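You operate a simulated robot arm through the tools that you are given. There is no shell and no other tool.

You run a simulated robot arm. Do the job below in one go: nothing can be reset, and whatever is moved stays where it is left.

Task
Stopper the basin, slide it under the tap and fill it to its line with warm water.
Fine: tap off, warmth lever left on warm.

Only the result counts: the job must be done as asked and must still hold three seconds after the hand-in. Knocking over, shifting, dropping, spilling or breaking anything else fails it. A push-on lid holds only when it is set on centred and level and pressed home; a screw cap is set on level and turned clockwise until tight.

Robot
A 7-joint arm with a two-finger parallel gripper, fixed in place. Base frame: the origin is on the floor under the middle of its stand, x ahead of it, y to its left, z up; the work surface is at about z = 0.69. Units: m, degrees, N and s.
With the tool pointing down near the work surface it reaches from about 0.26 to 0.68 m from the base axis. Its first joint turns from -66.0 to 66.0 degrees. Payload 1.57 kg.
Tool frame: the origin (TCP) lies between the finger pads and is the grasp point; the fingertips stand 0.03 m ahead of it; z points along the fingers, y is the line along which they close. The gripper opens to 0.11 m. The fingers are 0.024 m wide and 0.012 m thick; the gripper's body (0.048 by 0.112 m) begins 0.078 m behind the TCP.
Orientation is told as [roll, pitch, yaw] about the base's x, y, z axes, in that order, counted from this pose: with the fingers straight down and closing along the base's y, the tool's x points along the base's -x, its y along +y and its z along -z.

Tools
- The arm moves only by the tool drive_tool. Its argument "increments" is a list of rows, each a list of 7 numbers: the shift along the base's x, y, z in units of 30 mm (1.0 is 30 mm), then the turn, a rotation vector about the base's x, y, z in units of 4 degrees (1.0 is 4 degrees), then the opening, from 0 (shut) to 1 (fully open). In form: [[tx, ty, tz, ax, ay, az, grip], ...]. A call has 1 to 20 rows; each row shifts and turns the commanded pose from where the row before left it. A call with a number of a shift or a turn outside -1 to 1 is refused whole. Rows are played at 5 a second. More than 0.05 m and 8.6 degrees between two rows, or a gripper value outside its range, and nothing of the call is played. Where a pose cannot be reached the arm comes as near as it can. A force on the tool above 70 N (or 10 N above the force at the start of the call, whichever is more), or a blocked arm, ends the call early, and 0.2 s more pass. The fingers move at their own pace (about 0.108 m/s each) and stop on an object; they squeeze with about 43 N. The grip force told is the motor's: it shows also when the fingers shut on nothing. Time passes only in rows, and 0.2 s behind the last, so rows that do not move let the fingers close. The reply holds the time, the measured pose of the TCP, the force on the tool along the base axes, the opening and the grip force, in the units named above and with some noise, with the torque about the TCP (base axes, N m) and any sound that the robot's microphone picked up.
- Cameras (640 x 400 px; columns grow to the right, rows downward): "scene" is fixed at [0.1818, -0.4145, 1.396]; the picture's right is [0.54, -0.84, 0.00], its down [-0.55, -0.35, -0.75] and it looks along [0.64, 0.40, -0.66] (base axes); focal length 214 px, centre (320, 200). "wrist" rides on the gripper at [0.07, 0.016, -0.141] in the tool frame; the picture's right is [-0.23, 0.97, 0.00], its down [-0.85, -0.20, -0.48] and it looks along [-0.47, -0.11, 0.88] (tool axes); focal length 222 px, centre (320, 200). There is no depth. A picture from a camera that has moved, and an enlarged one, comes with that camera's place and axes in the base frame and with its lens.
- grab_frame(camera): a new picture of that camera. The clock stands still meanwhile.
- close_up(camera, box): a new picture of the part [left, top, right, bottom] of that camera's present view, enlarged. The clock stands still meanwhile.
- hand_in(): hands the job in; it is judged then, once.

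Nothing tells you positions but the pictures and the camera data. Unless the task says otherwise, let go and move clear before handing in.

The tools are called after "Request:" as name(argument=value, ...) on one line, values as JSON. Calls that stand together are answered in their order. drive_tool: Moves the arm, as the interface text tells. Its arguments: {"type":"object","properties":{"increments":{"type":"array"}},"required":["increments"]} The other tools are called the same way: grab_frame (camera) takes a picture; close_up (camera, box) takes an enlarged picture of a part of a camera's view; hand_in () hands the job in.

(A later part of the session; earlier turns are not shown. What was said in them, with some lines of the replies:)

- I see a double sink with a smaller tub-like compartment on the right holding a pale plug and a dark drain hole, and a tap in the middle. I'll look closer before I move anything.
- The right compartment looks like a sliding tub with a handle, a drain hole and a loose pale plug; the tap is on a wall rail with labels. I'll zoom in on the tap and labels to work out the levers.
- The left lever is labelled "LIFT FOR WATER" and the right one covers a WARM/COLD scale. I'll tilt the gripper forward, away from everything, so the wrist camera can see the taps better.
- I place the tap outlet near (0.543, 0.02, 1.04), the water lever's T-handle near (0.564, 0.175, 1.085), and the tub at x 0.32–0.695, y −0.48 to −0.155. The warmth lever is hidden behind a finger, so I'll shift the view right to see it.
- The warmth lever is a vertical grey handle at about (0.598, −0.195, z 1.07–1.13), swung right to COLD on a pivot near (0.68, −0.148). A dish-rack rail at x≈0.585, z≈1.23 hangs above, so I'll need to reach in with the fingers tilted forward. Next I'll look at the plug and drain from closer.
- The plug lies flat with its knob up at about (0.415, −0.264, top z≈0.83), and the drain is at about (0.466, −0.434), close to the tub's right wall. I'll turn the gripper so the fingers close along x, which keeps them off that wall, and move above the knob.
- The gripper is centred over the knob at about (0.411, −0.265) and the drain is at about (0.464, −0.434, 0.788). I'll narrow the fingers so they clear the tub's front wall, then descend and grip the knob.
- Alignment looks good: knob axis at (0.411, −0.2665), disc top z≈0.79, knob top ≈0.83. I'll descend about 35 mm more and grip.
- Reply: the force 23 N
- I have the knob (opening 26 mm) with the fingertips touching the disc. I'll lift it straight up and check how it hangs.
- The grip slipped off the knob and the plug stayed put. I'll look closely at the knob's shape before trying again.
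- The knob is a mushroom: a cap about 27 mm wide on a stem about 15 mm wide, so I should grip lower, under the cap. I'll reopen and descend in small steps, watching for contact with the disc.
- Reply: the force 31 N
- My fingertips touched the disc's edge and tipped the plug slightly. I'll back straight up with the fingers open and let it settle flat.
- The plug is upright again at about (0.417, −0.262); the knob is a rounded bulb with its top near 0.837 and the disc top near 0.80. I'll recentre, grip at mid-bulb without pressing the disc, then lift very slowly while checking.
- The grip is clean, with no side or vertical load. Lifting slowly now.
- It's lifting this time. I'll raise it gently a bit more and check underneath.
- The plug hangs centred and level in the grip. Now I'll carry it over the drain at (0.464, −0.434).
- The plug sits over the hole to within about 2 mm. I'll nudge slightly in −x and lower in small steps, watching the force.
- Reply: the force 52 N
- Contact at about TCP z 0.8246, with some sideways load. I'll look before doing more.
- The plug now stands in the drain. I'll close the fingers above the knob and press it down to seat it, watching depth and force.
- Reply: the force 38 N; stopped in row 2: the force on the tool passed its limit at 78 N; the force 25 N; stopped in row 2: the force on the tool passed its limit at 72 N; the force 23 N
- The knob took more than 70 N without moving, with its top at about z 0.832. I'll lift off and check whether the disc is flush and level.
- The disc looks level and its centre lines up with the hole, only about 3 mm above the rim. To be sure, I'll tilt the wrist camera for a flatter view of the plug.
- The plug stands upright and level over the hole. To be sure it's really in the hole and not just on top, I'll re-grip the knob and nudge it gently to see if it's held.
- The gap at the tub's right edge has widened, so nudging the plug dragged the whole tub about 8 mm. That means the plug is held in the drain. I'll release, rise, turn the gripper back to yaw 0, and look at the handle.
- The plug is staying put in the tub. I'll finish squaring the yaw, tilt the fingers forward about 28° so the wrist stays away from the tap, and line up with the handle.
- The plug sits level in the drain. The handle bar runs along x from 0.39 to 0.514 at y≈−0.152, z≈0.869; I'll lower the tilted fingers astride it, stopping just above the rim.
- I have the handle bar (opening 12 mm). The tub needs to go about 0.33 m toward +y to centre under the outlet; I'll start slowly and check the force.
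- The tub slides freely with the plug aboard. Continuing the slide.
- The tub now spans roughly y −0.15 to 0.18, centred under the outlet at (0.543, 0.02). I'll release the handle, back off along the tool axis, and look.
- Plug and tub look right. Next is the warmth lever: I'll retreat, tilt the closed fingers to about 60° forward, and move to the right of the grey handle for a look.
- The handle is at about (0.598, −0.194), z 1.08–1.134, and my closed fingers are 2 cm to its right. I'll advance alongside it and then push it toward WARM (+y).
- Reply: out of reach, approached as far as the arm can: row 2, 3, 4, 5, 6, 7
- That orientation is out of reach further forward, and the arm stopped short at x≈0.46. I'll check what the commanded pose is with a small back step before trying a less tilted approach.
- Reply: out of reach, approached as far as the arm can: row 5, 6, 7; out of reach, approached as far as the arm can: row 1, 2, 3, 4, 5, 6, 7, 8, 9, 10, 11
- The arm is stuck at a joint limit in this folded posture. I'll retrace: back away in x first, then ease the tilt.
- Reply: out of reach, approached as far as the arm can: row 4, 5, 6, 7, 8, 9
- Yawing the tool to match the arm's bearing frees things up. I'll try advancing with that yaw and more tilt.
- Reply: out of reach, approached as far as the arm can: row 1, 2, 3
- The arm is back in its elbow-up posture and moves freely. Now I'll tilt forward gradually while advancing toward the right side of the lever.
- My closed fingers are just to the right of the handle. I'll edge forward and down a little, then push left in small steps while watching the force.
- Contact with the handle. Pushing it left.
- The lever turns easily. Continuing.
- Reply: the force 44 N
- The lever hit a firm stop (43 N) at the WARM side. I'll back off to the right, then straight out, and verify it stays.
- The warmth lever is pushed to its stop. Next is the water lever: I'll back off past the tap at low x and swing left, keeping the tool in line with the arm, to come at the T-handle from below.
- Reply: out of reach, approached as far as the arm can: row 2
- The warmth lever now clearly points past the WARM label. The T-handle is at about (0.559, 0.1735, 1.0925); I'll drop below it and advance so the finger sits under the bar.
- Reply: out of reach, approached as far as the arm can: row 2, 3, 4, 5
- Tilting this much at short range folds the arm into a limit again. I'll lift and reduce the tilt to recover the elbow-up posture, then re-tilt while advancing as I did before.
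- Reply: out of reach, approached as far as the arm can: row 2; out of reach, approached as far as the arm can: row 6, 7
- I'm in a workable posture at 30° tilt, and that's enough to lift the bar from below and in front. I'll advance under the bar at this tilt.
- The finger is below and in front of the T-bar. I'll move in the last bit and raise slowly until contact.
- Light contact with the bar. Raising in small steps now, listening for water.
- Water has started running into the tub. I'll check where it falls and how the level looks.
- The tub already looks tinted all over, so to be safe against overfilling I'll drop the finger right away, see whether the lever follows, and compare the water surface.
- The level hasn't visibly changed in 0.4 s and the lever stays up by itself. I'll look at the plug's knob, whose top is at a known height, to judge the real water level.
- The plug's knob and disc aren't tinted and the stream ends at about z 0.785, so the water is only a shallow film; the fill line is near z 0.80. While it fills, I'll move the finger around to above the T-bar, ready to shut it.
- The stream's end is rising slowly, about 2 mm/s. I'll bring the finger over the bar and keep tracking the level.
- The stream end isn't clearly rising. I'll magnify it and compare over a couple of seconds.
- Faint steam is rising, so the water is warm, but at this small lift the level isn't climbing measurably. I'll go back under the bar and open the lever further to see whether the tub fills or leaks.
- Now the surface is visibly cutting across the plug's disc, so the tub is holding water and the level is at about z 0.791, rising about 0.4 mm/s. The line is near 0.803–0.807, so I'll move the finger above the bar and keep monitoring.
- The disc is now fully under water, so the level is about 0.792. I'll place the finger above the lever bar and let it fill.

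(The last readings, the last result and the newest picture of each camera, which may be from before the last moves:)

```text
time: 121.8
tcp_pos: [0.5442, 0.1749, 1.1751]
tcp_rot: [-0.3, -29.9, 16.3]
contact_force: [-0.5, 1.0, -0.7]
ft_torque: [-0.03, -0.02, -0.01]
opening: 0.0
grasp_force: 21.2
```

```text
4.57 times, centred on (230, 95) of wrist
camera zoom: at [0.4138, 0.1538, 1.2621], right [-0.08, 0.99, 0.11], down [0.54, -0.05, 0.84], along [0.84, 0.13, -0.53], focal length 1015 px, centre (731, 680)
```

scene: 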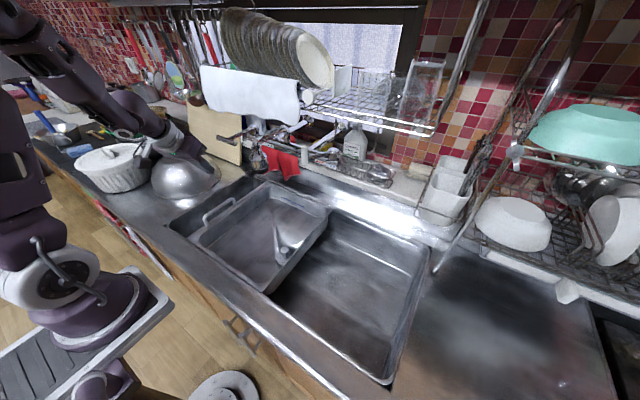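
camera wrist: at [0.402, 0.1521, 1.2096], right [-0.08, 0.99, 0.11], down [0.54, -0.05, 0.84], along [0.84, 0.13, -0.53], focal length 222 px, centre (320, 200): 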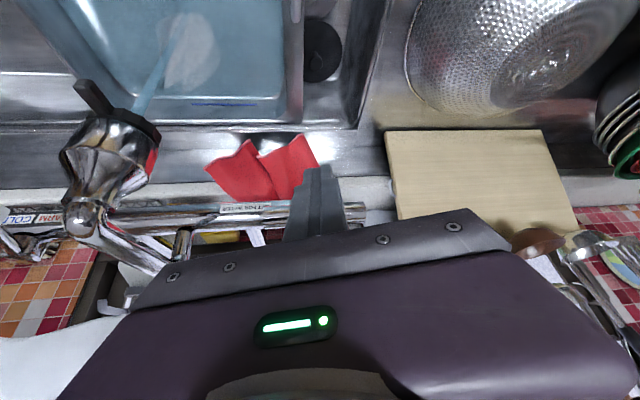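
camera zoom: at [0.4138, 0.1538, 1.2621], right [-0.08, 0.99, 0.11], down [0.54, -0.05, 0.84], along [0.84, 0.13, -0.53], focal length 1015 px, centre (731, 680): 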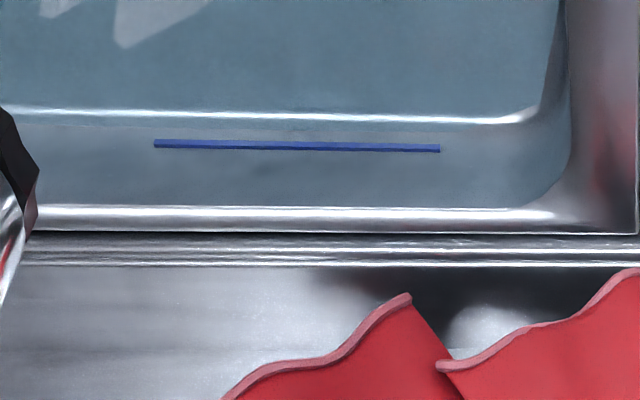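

A waterline is now visible in the wrist view, below the blue mark. Rising about 0.6 mm/s; I'll keep waiting and checking.

Request:
drive_tool(increments=[[0, 0, 0, 0, 0, 0, 0], [0, 0, 0, 0, 0, 0, 0], [0, 0, 0, 0, 0, 0, 0], [0, 0, 0, 0, 0, 0, 0], [0, 0, 0, 0, 0, 0, 0], [0, 0, 0, 0, 0, 0, 0], [0, 0, 0, 0, 0, 0, 0], [0, 0, 0, 0, 0, 0, 0], [0, 0, 0, 0, 0, 0, 0], [0, 0, 0, 0, 0, 0, 0], [0, 0, 0, 0, 0, 0, 0], [0, 0, 0, 0, 0, 0, 0], [0, 0, 0, 0, 0, 0, 0], [0, 0, 0, 0, 0, 0, 0], [0, 0, 0, 0, 0, 0, 0], [0, 0, 0, 0, 0, 0, 0], [0, 0, 0, 0, 0, 0, 0], [0, 0, 0, 0, 0, 0, 0], [0, 0, 0, 0, 0, 0, 0], [0, 0, 0, 0, 0, 0, 0]])

Request:
close_up(camera="scene", box=[272, 235, 306, 258])

Request:
close_up(camera="scene", box=[260, 170, 330, 220])

Request:
close_up(camera="wrist", box=[160, 60, 300, 130])

```text
time: 126.0
tcp_pos: [0.5463, 0.1733, 1.1747]
tcp_rot: [-0.1, -29.9, 16.2]
contact_force: [-0.3, 0.6, -0.3]
ft_torque: [-0.01, 0.0, 0.04]
opening: 0.0
grasp_force: 21.3
```

```text
16.00 times, centred on (289, 246) of scene
camera zoom: at [0.1818, -0.4145, 1.396], right [0.54, -0.84, 0.0], down [-0.55, -0.35, -0.75], along [0.64, 0.4, -0.66], focal length 3432 px, centre (816, -544)
```

zoom: 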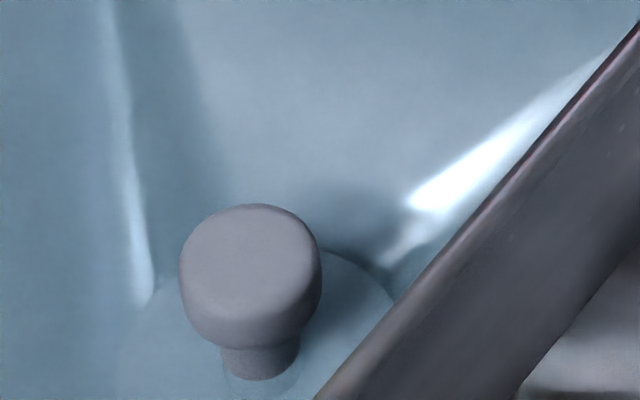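

```text
8.00 times, centred on (295, 195) of scene
camera zoom: at [0.1818, -0.4145, 1.396], right [0.54, -0.84, 0.0], down [-0.55, -0.35, -0.75], along [0.64, 0.4, -0.66], focal length 1716 px, centre (520, 240)
```

zoom: 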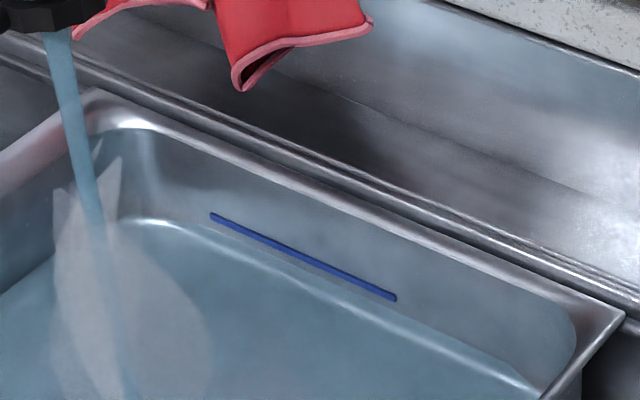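

```text
4.57 times, centred on (230, 95) of wrist
camera zoom: at [0.4138, 0.1538, 1.2621], right [-0.08, 0.99, 0.11], down [0.54, -0.05, 0.84], along [0.84, 0.13, -0.53], focal length 1015 px, centre (731, 680)
```

zoom: 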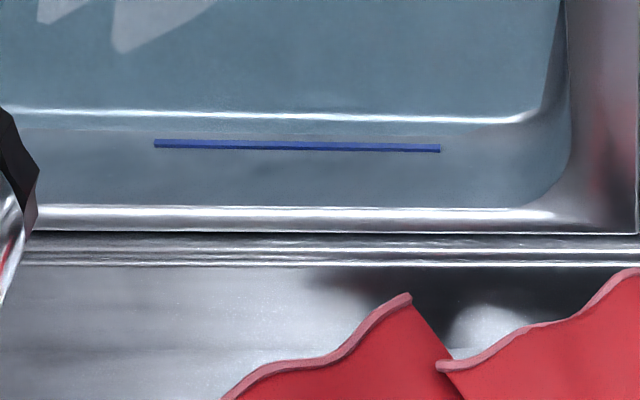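

Request:
close_up(camera="scene", box=[276, 190, 312, 212])

Request:
close_up(camera="wrist", box=[190, 75, 260, 115])

```text
16.00 times, centred on (294, 201) of scene
camera zoom: at [0.1818, -0.4145, 1.396], right [0.54, -0.84, 0.0], down [-0.55, -0.35, -0.75], along [0.64, 0.4, -0.66], focal length 3432 px, centre (736, 184)
```

zoom: 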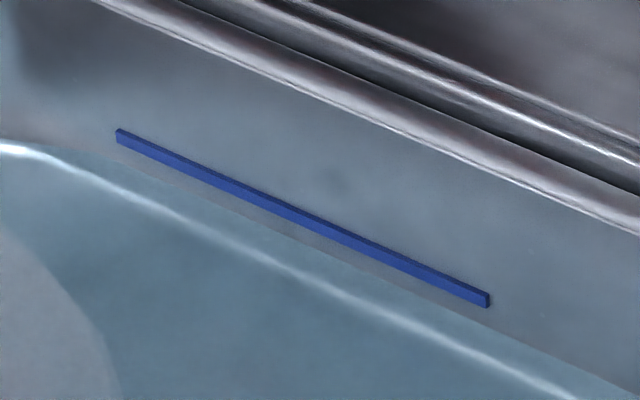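

```text
9.14 times, centred on (225, 95) of wrist
camera zoom: at [0.4138, 0.1538, 1.2621], right [-0.08, 0.99, 0.11], down [0.54, -0.05, 0.84], along [0.84, 0.13, -0.53], focal length 2031 px, centre (1189, 1160)
```

zoom: 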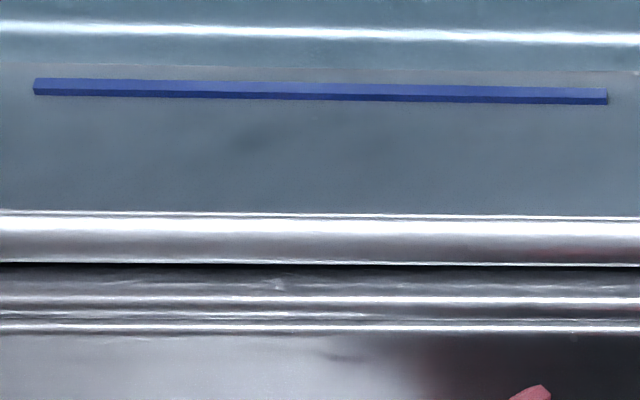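

The waterline is now clear: about 9 mm below the mark. I'll wait about 8 s more and re-check.

Request:
drive_tool(increments=[[0, 0, 0, 0, 0, 0, 0], [0, 0, 0, 0, 0, 0, 0], [0, 0, 0, 0, 0, 0, 0], [0, 0, 0, 0, 0, 0, 0], [0, 0, 0, 0, 0, 0, 0], [0, 0, 0, 0, 0, 0, 0], [0, 0, 0, 0, 0, 0, 0], [0, 0, 0, 0, 0, 0, 0], [0, 0, 0, 0, 0, 0, 0], [0, 0, 0, 0, 0, 0, 0], [0, 0, 0, 0, 0, 0, 0], [0, 0, 0, 0, 0, 0, 0], [0, 0, 0, 0, 0, 0, 0], [0, 0, 0, 0, 0, 0, 0], [0, 0, 0, 0, 0, 0, 0], [0, 0, 0, 0, 0, 0, 0], [0, 0, 0, 0, 0, 0, 0], [0, 0, 0, 0, 0, 0, 0], [0, 0, 0, 0, 0, 0, 0], [0, 0, 0, 0, 0, 0, 0]])

Request:
close_up(camera="scene", box=[276, 190, 312, 212])

Request:
close_up(camera="wrist", box=[190, 75, 260, 115])

```text
time: 130.2
tcp_pos: [0.5451, 0.1741, 1.1758]
tcp_rot: [-0.2, -30.0, 16.3]
contact_force: [0.5, 0.4, 0.1]
ft_torque: [0.02, -0.02, 0.03]
opening: 0.0
grasp_force: 21.2
```

```text
16.00 times, centred on (294, 201) of scene
camera zoom: at [0.1818, -0.4145, 1.396], right [0.54, -0.84, 0.0], down [-0.55, -0.35, -0.75], along [0.64, 0.4, -0.66], focal length 3432 px, centre (736, 184)
```

zoom: 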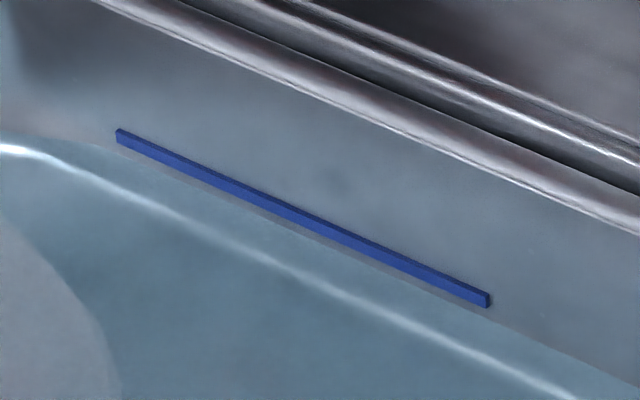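

```text
9.14 times, centred on (225, 95) of wrist
camera zoom: at [0.4138, 0.1538, 1.2621], right [-0.08, 0.99, 0.11], down [0.54, -0.05, 0.84], along [0.84, 0.13, -0.53], focal length 2031 px, centre (1189, 1160)
```

zoom: 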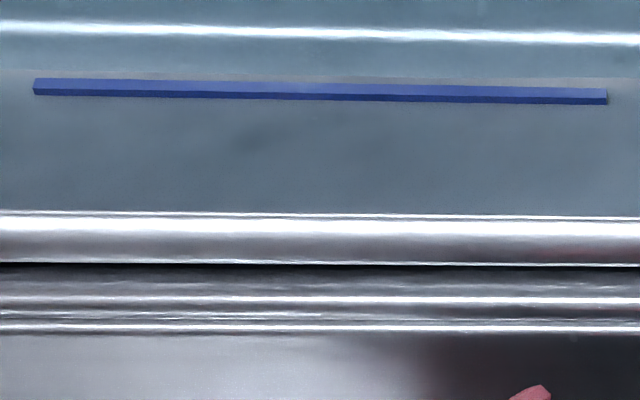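

The waterline is just under the mark's lower edge, about 3.5 mm below its centre. Waiting 3 more seconds.

Request:
drive_tool(increments=[[0, 0, 0, 0, 0, 0, 0], [0, 0, 0, 0, 0, 0, 0], [0, 0, 0, 0, 0, 0, 0], [0, 0, 0, 0, 0, 0, 0], [0, 0, 0, 0, 0, 0, 0], [0, 0, 0, 0, 0, 0, 0], [0, 0, 0, 0, 0, 0, 0], [0, 0, 0, 0, 0, 0, 0], [0, 0, 0, 0, 0, 0, 0], [0, 0, 0, 0, 0, 0, 0], [0, 0, 0, 0, 0, 0, 0], [0, 0, 0, 0, 0, 0, 0]])

Request:
close_up(camera="scene", box=[276, 190, 312, 212])

Request:
close_up(camera="wrist", box=[190, 75, 260, 115])

```text
time: 132.8
tcp_pos: [0.5439, 0.1742, 1.1734]
tcp_rot: [-0.2, -29.8, 16.4]
contact_force: [-0.2, -1.0, 0.6]
ft_torque: [-0.03, 0.0, 0.03]
opening: 0.0
grasp_force: 21.0
```

```text
16.00 times, centred on (294, 201) of scene
camera zoom: at [0.1818, -0.4145, 1.396], right [0.54, -0.84, 0.0], down [-0.55, -0.35, -0.75], along [0.64, 0.4, -0.66], focal length 3432 px, centre (736, 184)
```

zoom: 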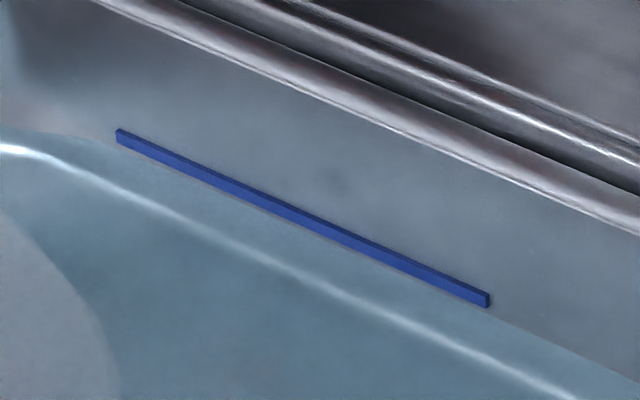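

```text
9.14 times, centred on (225, 95) of wrist
camera zoom: at [0.4138, 0.1538, 1.2621], right [-0.08, 0.99, 0.11], down [0.54, -0.05, 0.84], along [0.84, 0.13, -0.53], focal length 2031 px, centre (1189, 1160)
```

zoom: 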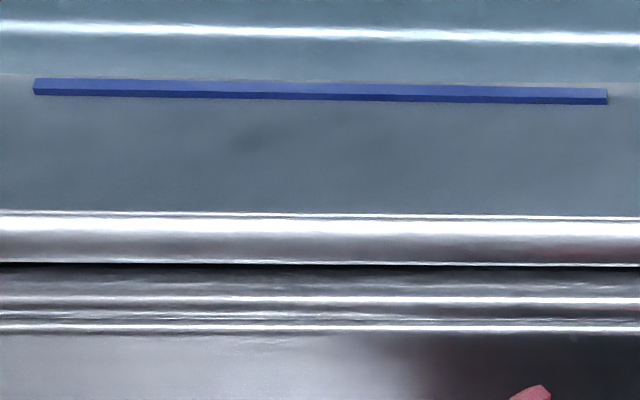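

Request:
close_up(camera="scene", box=[298, 201, 312, 213])

Request:
close_up(camera="wrist", box=[246, 76, 268, 92])

Request:
close_up(camera="wrist", box=[184, 74, 206, 90])

```text
16.00 times, centred on (305, 207) of scene
camera zoom: at [0.1818, -0.4145, 1.396], right [0.54, -0.84, 0.0], down [-0.55, -0.35, -0.75], along [0.64, 0.4, -0.66], focal length 3432 px, centre (560, 88)
```

zoom: 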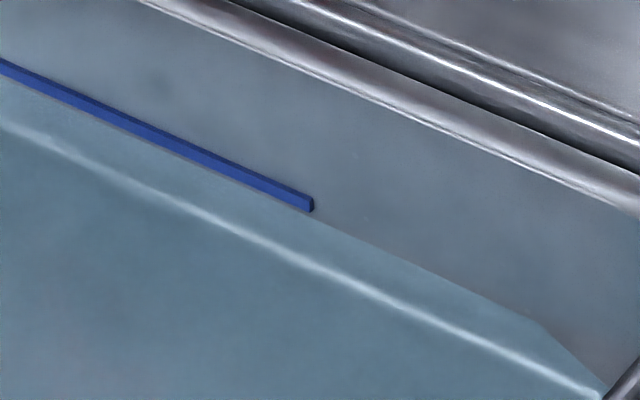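

```text
16.00 times, centred on (257, 84) of wrist
camera zoom: at [0.4138, 0.1538, 1.2621], right [-0.08, 0.99, 0.11], down [0.54, -0.05, 0.84], along [0.84, 0.13, -0.53], focal length 3554 px, centre (1328, 2056)
```

zoom: 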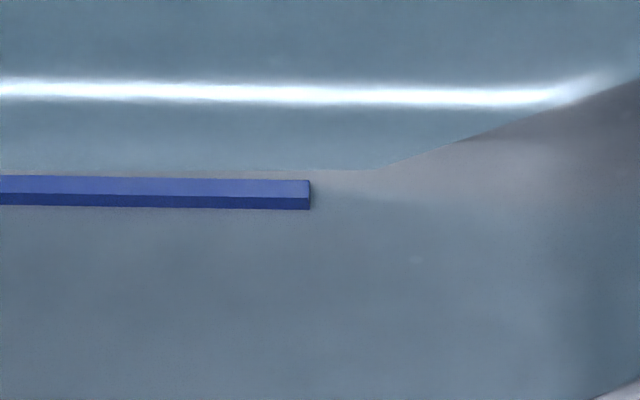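

```text
16.00 times, centred on (195, 82) of wrist
camera zoom: at [0.4138, 0.1538, 1.2621], right [-0.08, 0.99, 0.11], down [0.54, -0.05, 0.84], along [0.84, 0.13, -0.53], focal length 3554 px, centre (2320, 2088)
```

zoom: 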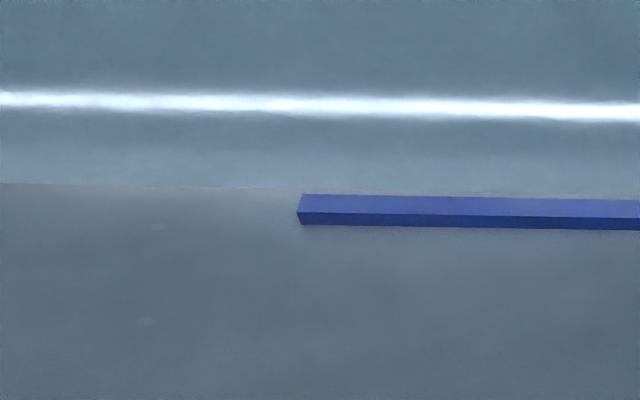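

Zoomed in, the waterline on the wall is still roughly 3 mm below the mark's underside. I'll wait about 4 s more and check again.

Request:
drive_tool(increments=[[0, 0, 0, 0, 0, 0, 0], [0, 0, 0, 0, 0, 0, 0], [0, 0, 0, 0, 0, 0, 0], [0, 0, 0, 0, 0, 0, 0], [0, 0, 0, 0, 0, 0, 0], [0, 0, 0, 0, 0, 0, 0], [0, 0, 0, 0, 0, 0, 0], [0, 0, 0, 0, 0, 0, 0], [0, 0, 0, 0, 0, 0, 0], [0, 0, 0, 0, 0, 0, 0], [0, 0, 0, 0, 0, 0, 0], [0, 0, 0, 0, 0, 0, 0], [0, 0, 0, 0, 0, 0, 0], [0, 0, 0, 0, 0, 0, 0], [0, 0, 0, 0, 0, 0, 0], [0, 0, 0, 0, 0, 0, 0], [0, 0, 0, 0, 0, 0, 0], [0, 0, 0, 0, 0, 0, 0]])

Request:
close_up(camera="scene", box=[298, 201, 312, 213])

Request:
close_up(camera="wrist", box=[184, 74, 206, 90])

Request:
close_up(camera="wrist", box=[246, 76, 268, 92])

```text
time: 136.6
tcp_pos: [0.5443, 0.1741, 1.1759]
tcp_rot: [-0.2, -29.9, 16.2]
contact_force: [-0.9, -1.4, 0.5]
ft_torque: [-0.03, -0.03, -0.01]
opening: 0.0001
grasp_force: 21.2
```

```text
16.00 times, centred on (305, 207) of scene
camera zoom: at [0.1818, -0.4145, 1.396], right [0.54, -0.84, 0.0], down [-0.55, -0.35, -0.75], along [0.64, 0.4, -0.66], focal length 3432 px, centre (560, 88)
```

zoom: 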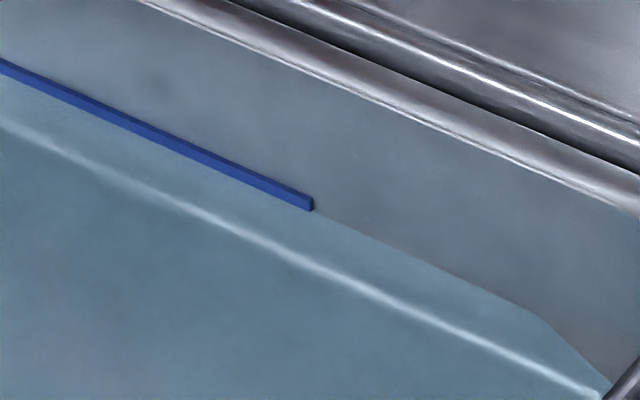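

```text
16.00 times, centred on (195, 82) of wrist
camera zoom: at [0.4138, 0.1538, 1.2621], right [-0.08, 0.99, 0.11], down [0.54, -0.05, 0.84], along [0.84, 0.13, -0.53], focal length 3554 px, centre (2320, 2088)
```

zoom: 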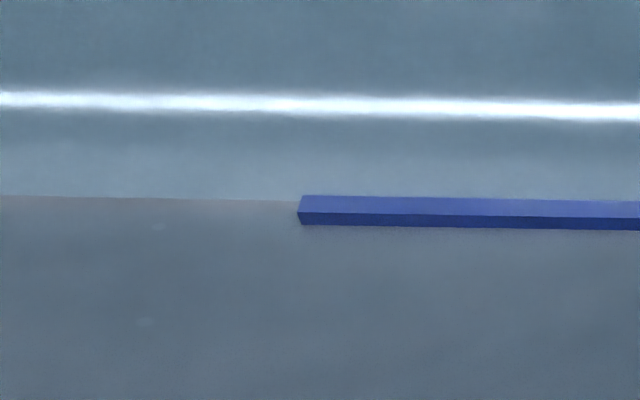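

```text
16.00 times, centred on (257, 84) of wrist
camera zoom: at [0.4138, 0.1538, 1.2621], right [-0.08, 0.99, 0.11], down [0.54, -0.05, 0.84], along [0.84, 0.13, -0.53], focal length 3554 px, centre (1328, 2056)
```

zoom: 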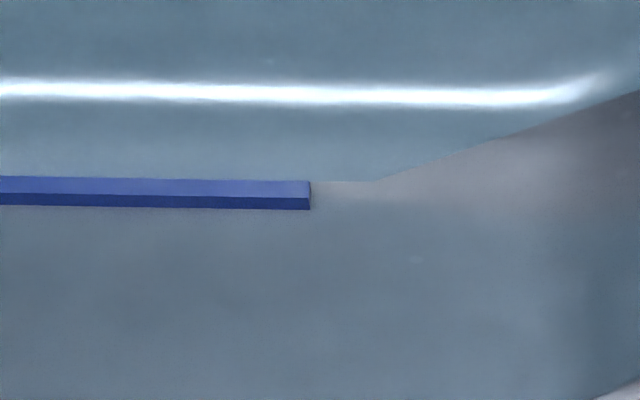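

Request:
drive_tool(increments=[[0, 0, 0, 0, 0, 0, 0], [0, 0, 0, 0, 0, 0, 0], [0, 0, 0, 0, 0, 0, 0], [0, 0, 0, 0, 0, 0, 0], [0, 0, 0, 0, 0, 0, 0], [0, 0, 0, 0, 0, 0, 0], [0, 0, 0, 0, 0, 0, 0], [0, 0, 0, 0, 0, 0, 0], [0, 0, 0, 0, 0, 0, 0]])

Request:
close_up(camera="scene", box=[298, 201, 312, 213])

Request:
close_up(camera="wrist", box=[184, 74, 206, 90])

Request:
close_up(camera="wrist", box=[246, 76, 268, 92])

```text
time: 138.6
tcp_pos: [0.5442, 0.1742, 1.1739]
tcp_rot: [-0.2, -30.0, 16.4]
contact_force: [-0.2, -0.4, 0.0]
ft_torque: [0.0, -0.01, -0.05]
opening: 0.0
grasp_force: 20.9
```

```text
16.00 times, centred on (305, 207) of scene
camera zoom: at [0.1818, -0.4145, 1.396], right [0.54, -0.84, 0.0], down [-0.55, -0.35, -0.75], along [0.64, 0.4, -0.66], focal length 3432 px, centre (560, 88)
```

zoom: 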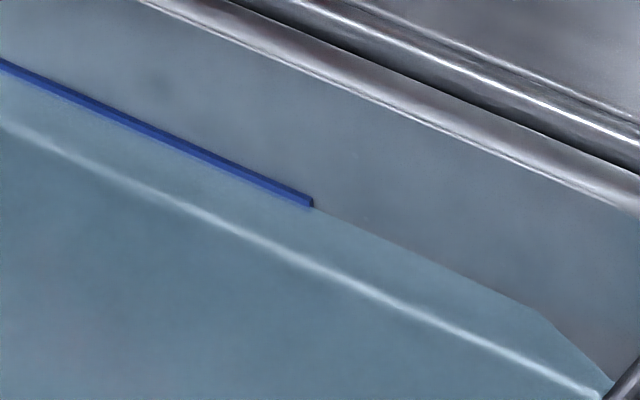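

```text
16.00 times, centred on (195, 82) of wrist
camera zoom: at [0.4138, 0.1538, 1.2621], right [-0.08, 0.99, 0.11], down [0.54, -0.05, 0.84], along [0.84, 0.13, -0.53], focal length 3554 px, centre (2320, 2088)
```

zoom: 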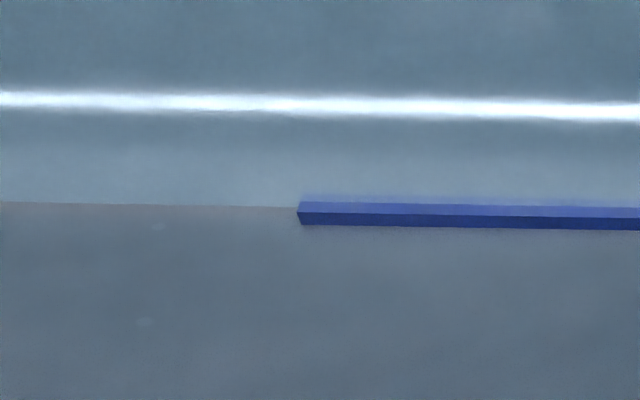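

```text
16.00 times, centred on (257, 84) of wrist
camera zoom: at [0.4138, 0.1538, 1.2621], right [-0.08, 0.99, 0.11], down [0.54, -0.05, 0.84], along [0.84, 0.13, -0.53], focal length 3554 px, centre (1328, 2056)
```

zoom: 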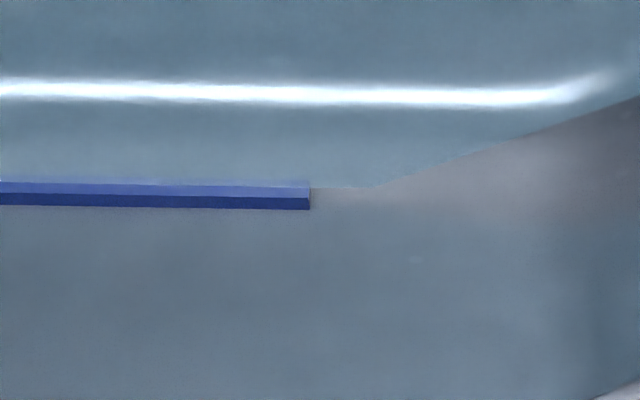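

The mark's front face is about 40% submerged, practically at its middle. Closing the lever now.

Request:
drive_tool(increments=[[0, 0, -0.9, 0, 0, 0, 0], [0, 0, -0.6, 0, 0, 0, 0], [0, 0, -0.1, 0, 0, 0, 0]])

Request:
close_up(camera="scene", box=[180, 80, 320, 200])

Request:
close_up(camera="scene", box=[298, 201, 312, 213])

```text
time: 139.4
tcp_pos: [0.5453, 0.1753, 1.1312]
tcp_rot: [-0.2, -30.7, 16.2]
contact_force: [-14.0, -8.2, 60.1]
ft_torque: [-0.62, -0.03, -0.12]
opening: 0.0
grasp_force: 21.0
```

```text
3.33 times, centred on (250, 140) of scene
camera zoom: at [0.1803, -0.4151, 1.3961], right [0.54, -0.84, 0.0], down [-0.55, -0.35, -0.75], along [0.64, 0.4, -0.66], focal length 715 px, centre (553, 400)
```

zoom: 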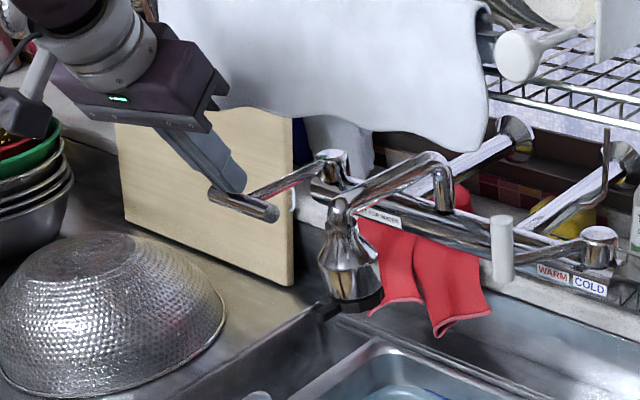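

```text
16.00 times, centred on (305, 207) of scene
camera zoom: at [0.1803, -0.4151, 1.3961], right [0.54, -0.84, 0.0], down [-0.55, -0.35, -0.75], along [0.64, 0.4, -0.66], focal length 3432 px, centre (560, 88)
```

zoom: 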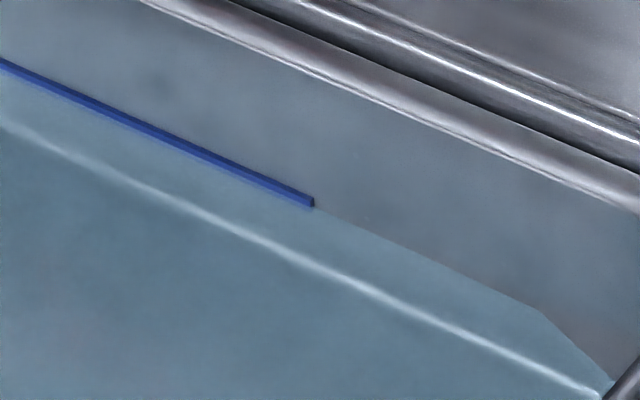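

The lever is hard down (60 N) and the stream has stopped. I'll lift the finger off, back away, and check that the tap is off and the level holds.

Request:
drive_tool(increments=[[0, 0, 0.4, 0, 0, 0, 0], [-0.2, 0, 0.8, 0, 0, 0, 0], [-0.8, 0, 0.3, 0, 0, 0, 0], [-0.9, 0, 0, 0, 0, 0, 0]])

Request:
grab_frame(camera="scene")

Request:
close_up(camera="scene", box=[298, 201, 312, 213])

Request:
close_up(camera="scene", box=[200, 110, 350, 220])

Request:
close_up(camera="scene", box=[272, 235, 306, 258])

```text
time: 140.4
tcp_pos: [0.4885, 0.1729, 1.1727]
tcp_rot: [-0.2, -29.8, 16.3]
contact_force: [0.3, 0.0, -0.4]
ft_torque: [0.01, 0.02, 0.02]
opening: 0.0
grasp_force: 21.5
```

```text
taken
```

scene: 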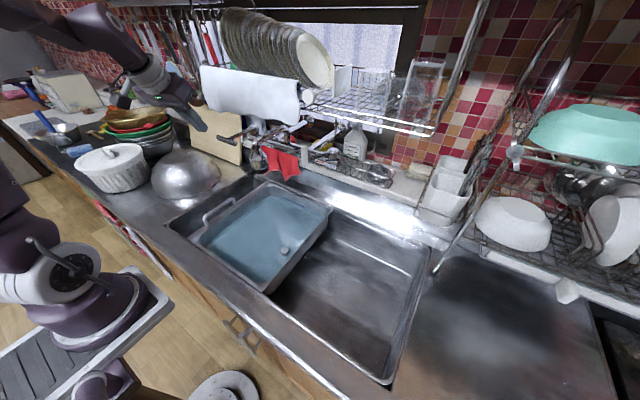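

```text
16.00 times, centred on (305, 207) of scene
camera zoom: at [0.1817, -0.4145, 1.396], right [0.54, -0.84, 0.0], down [-0.55, -0.35, -0.75], along [0.64, 0.4, -0.66], focal length 3432 px, centre (560, 88)
```

zoom: 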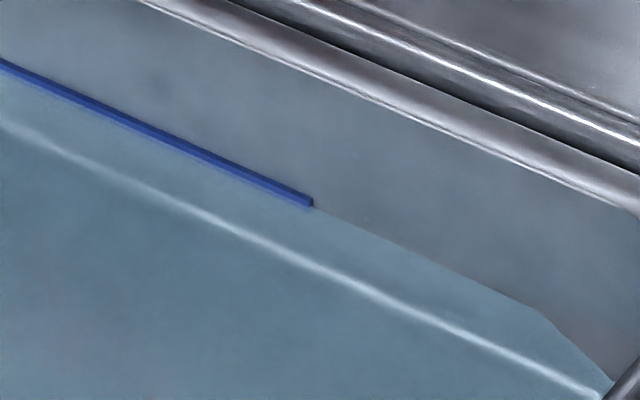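

```text
3.64 times, centred on (275, 165) of scene
camera zoom: at [0.1817, -0.4145, 1.396], right [0.54, -0.84, 0.0], down [-0.55, -0.35, -0.75], along [0.64, 0.4, -0.66], focal length 780 px, centre (484, 327)
```

zoom: 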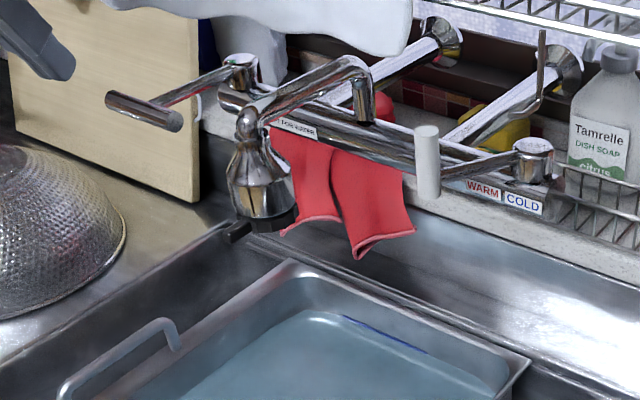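

```text
16.00 times, centred on (289, 246) of scene
camera zoom: at [0.1817, -0.4145, 1.396], right [0.54, -0.84, 0.0], down [-0.55, -0.35, -0.75], along [0.64, 0.4, -0.66], focal length 3432 px, centre (816, -544)
```

zoom: 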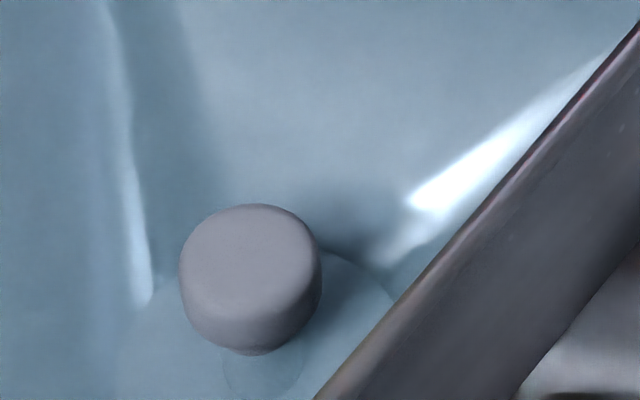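

Request:
grab_frame(camera="wrist")

Request:
close_up(camera="scene", box=[276, 190, 312, 212])

```text
taken
camera wrist: at [0.357, 0.1533, 1.2588], right [-0.08, 0.99, 0.11], down [0.54, -0.05, 0.84], along [0.84, 0.13, -0.53], focal length 222 px, centre (320, 200)
```

wrist: 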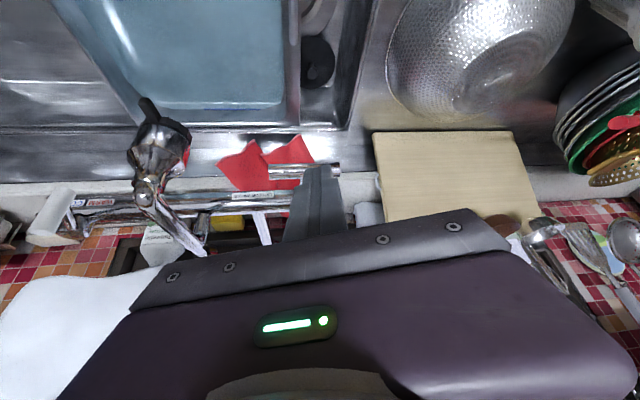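

```text
16.00 times, centred on (294, 201) of scene
camera zoom: at [0.1817, -0.4145, 1.396], right [0.54, -0.84, 0.0], down [-0.55, -0.35, -0.75], along [0.64, 0.4, -0.66], focal length 3432 px, centre (736, 184)
```

zoom: 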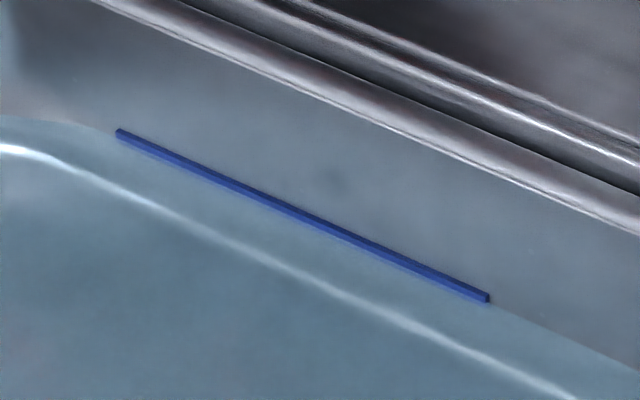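

The waterline now bisects the mark. I'll back the arm clear and wait several seconds to make sure the level doesn't drop.

Request:
drive_tool(increments=[[-0.4, 0, 0.2, -0.29, 0.95, 0, 0], [-0.4, 0, 0.2, -0.29, 0.95, 0, 0], [-0.3, -0.3, 0.2, 0, 0, 0, 0], [-0.3, -0.3, 0.2, 0, 0, 0, 0], [0, 0, 0, 0, 0, 0, 0], [0, 0, 0, 0, 0, 0, 0], [0, 0, 0, 0, 0, 0, 0], [0, 0, 0, 0, 0, 0, 0], [0, 0, 0, 0, 0, 0, 0], [0, 0, 0, 0, 0, 0, 0], [0, 0, 0, 0, 0, 0, 0], [0, 0, 0, 0, 0, 0, 0], [0, 0, 0, 0, 0, 0, 0], [0, 0, 0, 0, 0, 0, 0], [0, 0, 0, 0, 0, 0, 0], [0, 0, 0, 0, 0, 0, 0], [0, 0, 0, 0, 0, 0, 0], [0, 0, 0, 0, 0, 0, 0], [0, 0, 0, 0, 0, 0, 0], [0, 0, 0, 0, 0, 0, 0]])

Request:
close_up(camera="scene", box=[276, 190, 312, 212])

Request:
close_up(camera="scene", box=[272, 235, 306, 258])

Request:
grab_frame(camera="scene")

```text
time: 144.6
tcp_pos: [0.4432, 0.1561, 1.1934]
tcp_rot: [-0.2, -22.0, 16.2]
contact_force: [-0.5, 0.7, -0.4]
ft_torque: [-0.01, 0.0, 0.0]
opening: 0.0002
grasp_force: 21.1
```

```text
16.00 times, centred on (294, 201) of scene
camera zoom: at [0.1818, -0.4145, 1.396], right [0.54, -0.84, 0.0], down [-0.55, -0.35, -0.75], along [0.64, 0.4, -0.66], focal length 3432 px, centre (736, 184)
```

zoom: 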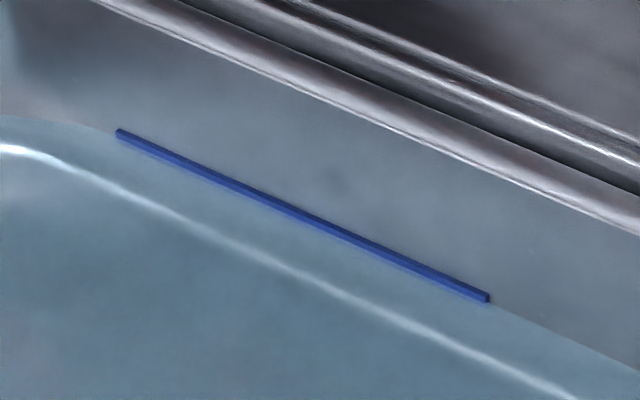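

```text
16.00 times, centred on (289, 246) of scene
camera zoom: at [0.1818, -0.4145, 1.396], right [0.54, -0.84, 0.0], down [-0.55, -0.35, -0.75], along [0.64, 0.4, -0.66], focal length 3432 px, centre (816, -544)
```

zoom: 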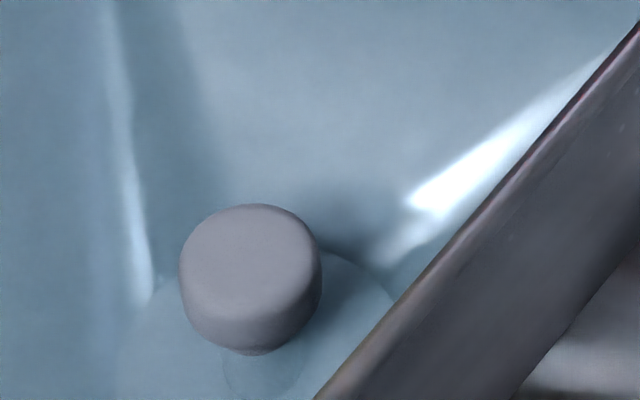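

```text
taken
```

scene: 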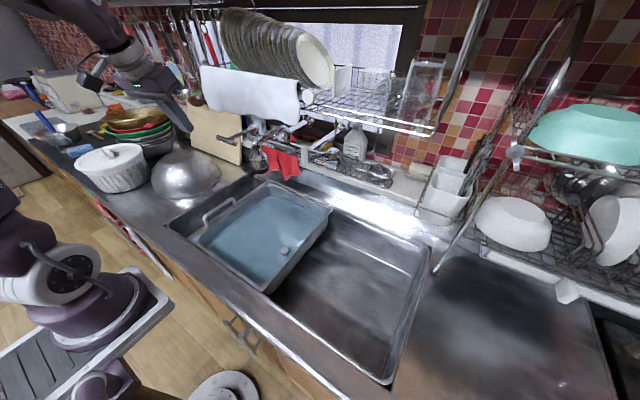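

The tub is under the tap with the plug holding, and the level has stayed at the mark for 4 seconds. The tap is off, the warmth lever is on WARM, and the arm is clear. Handing in.

Request:
hand_in()

```text
The job is handed in.
```

The basin is plugged, slid under the tap and filled to its line. The water ran with steam, so it was coming out warm. The tap is off and the warmth lever is at its WARM stop. I handed the job in.

- **Plug:** It held, and the water stayed at the middle of the blue mark for over four seconds after I closed the tap. The disc looked very slightly tilted, but I saw no drop in level.
- **Warmth:** I set the lever to WARM before opening the tap. Steam only showed after roughly ten seconds, so the first trickle may have been cooler.
- **Everything else:** I saw nothing knocked, moved or spilled, and the arm is clear of the tap and basin.
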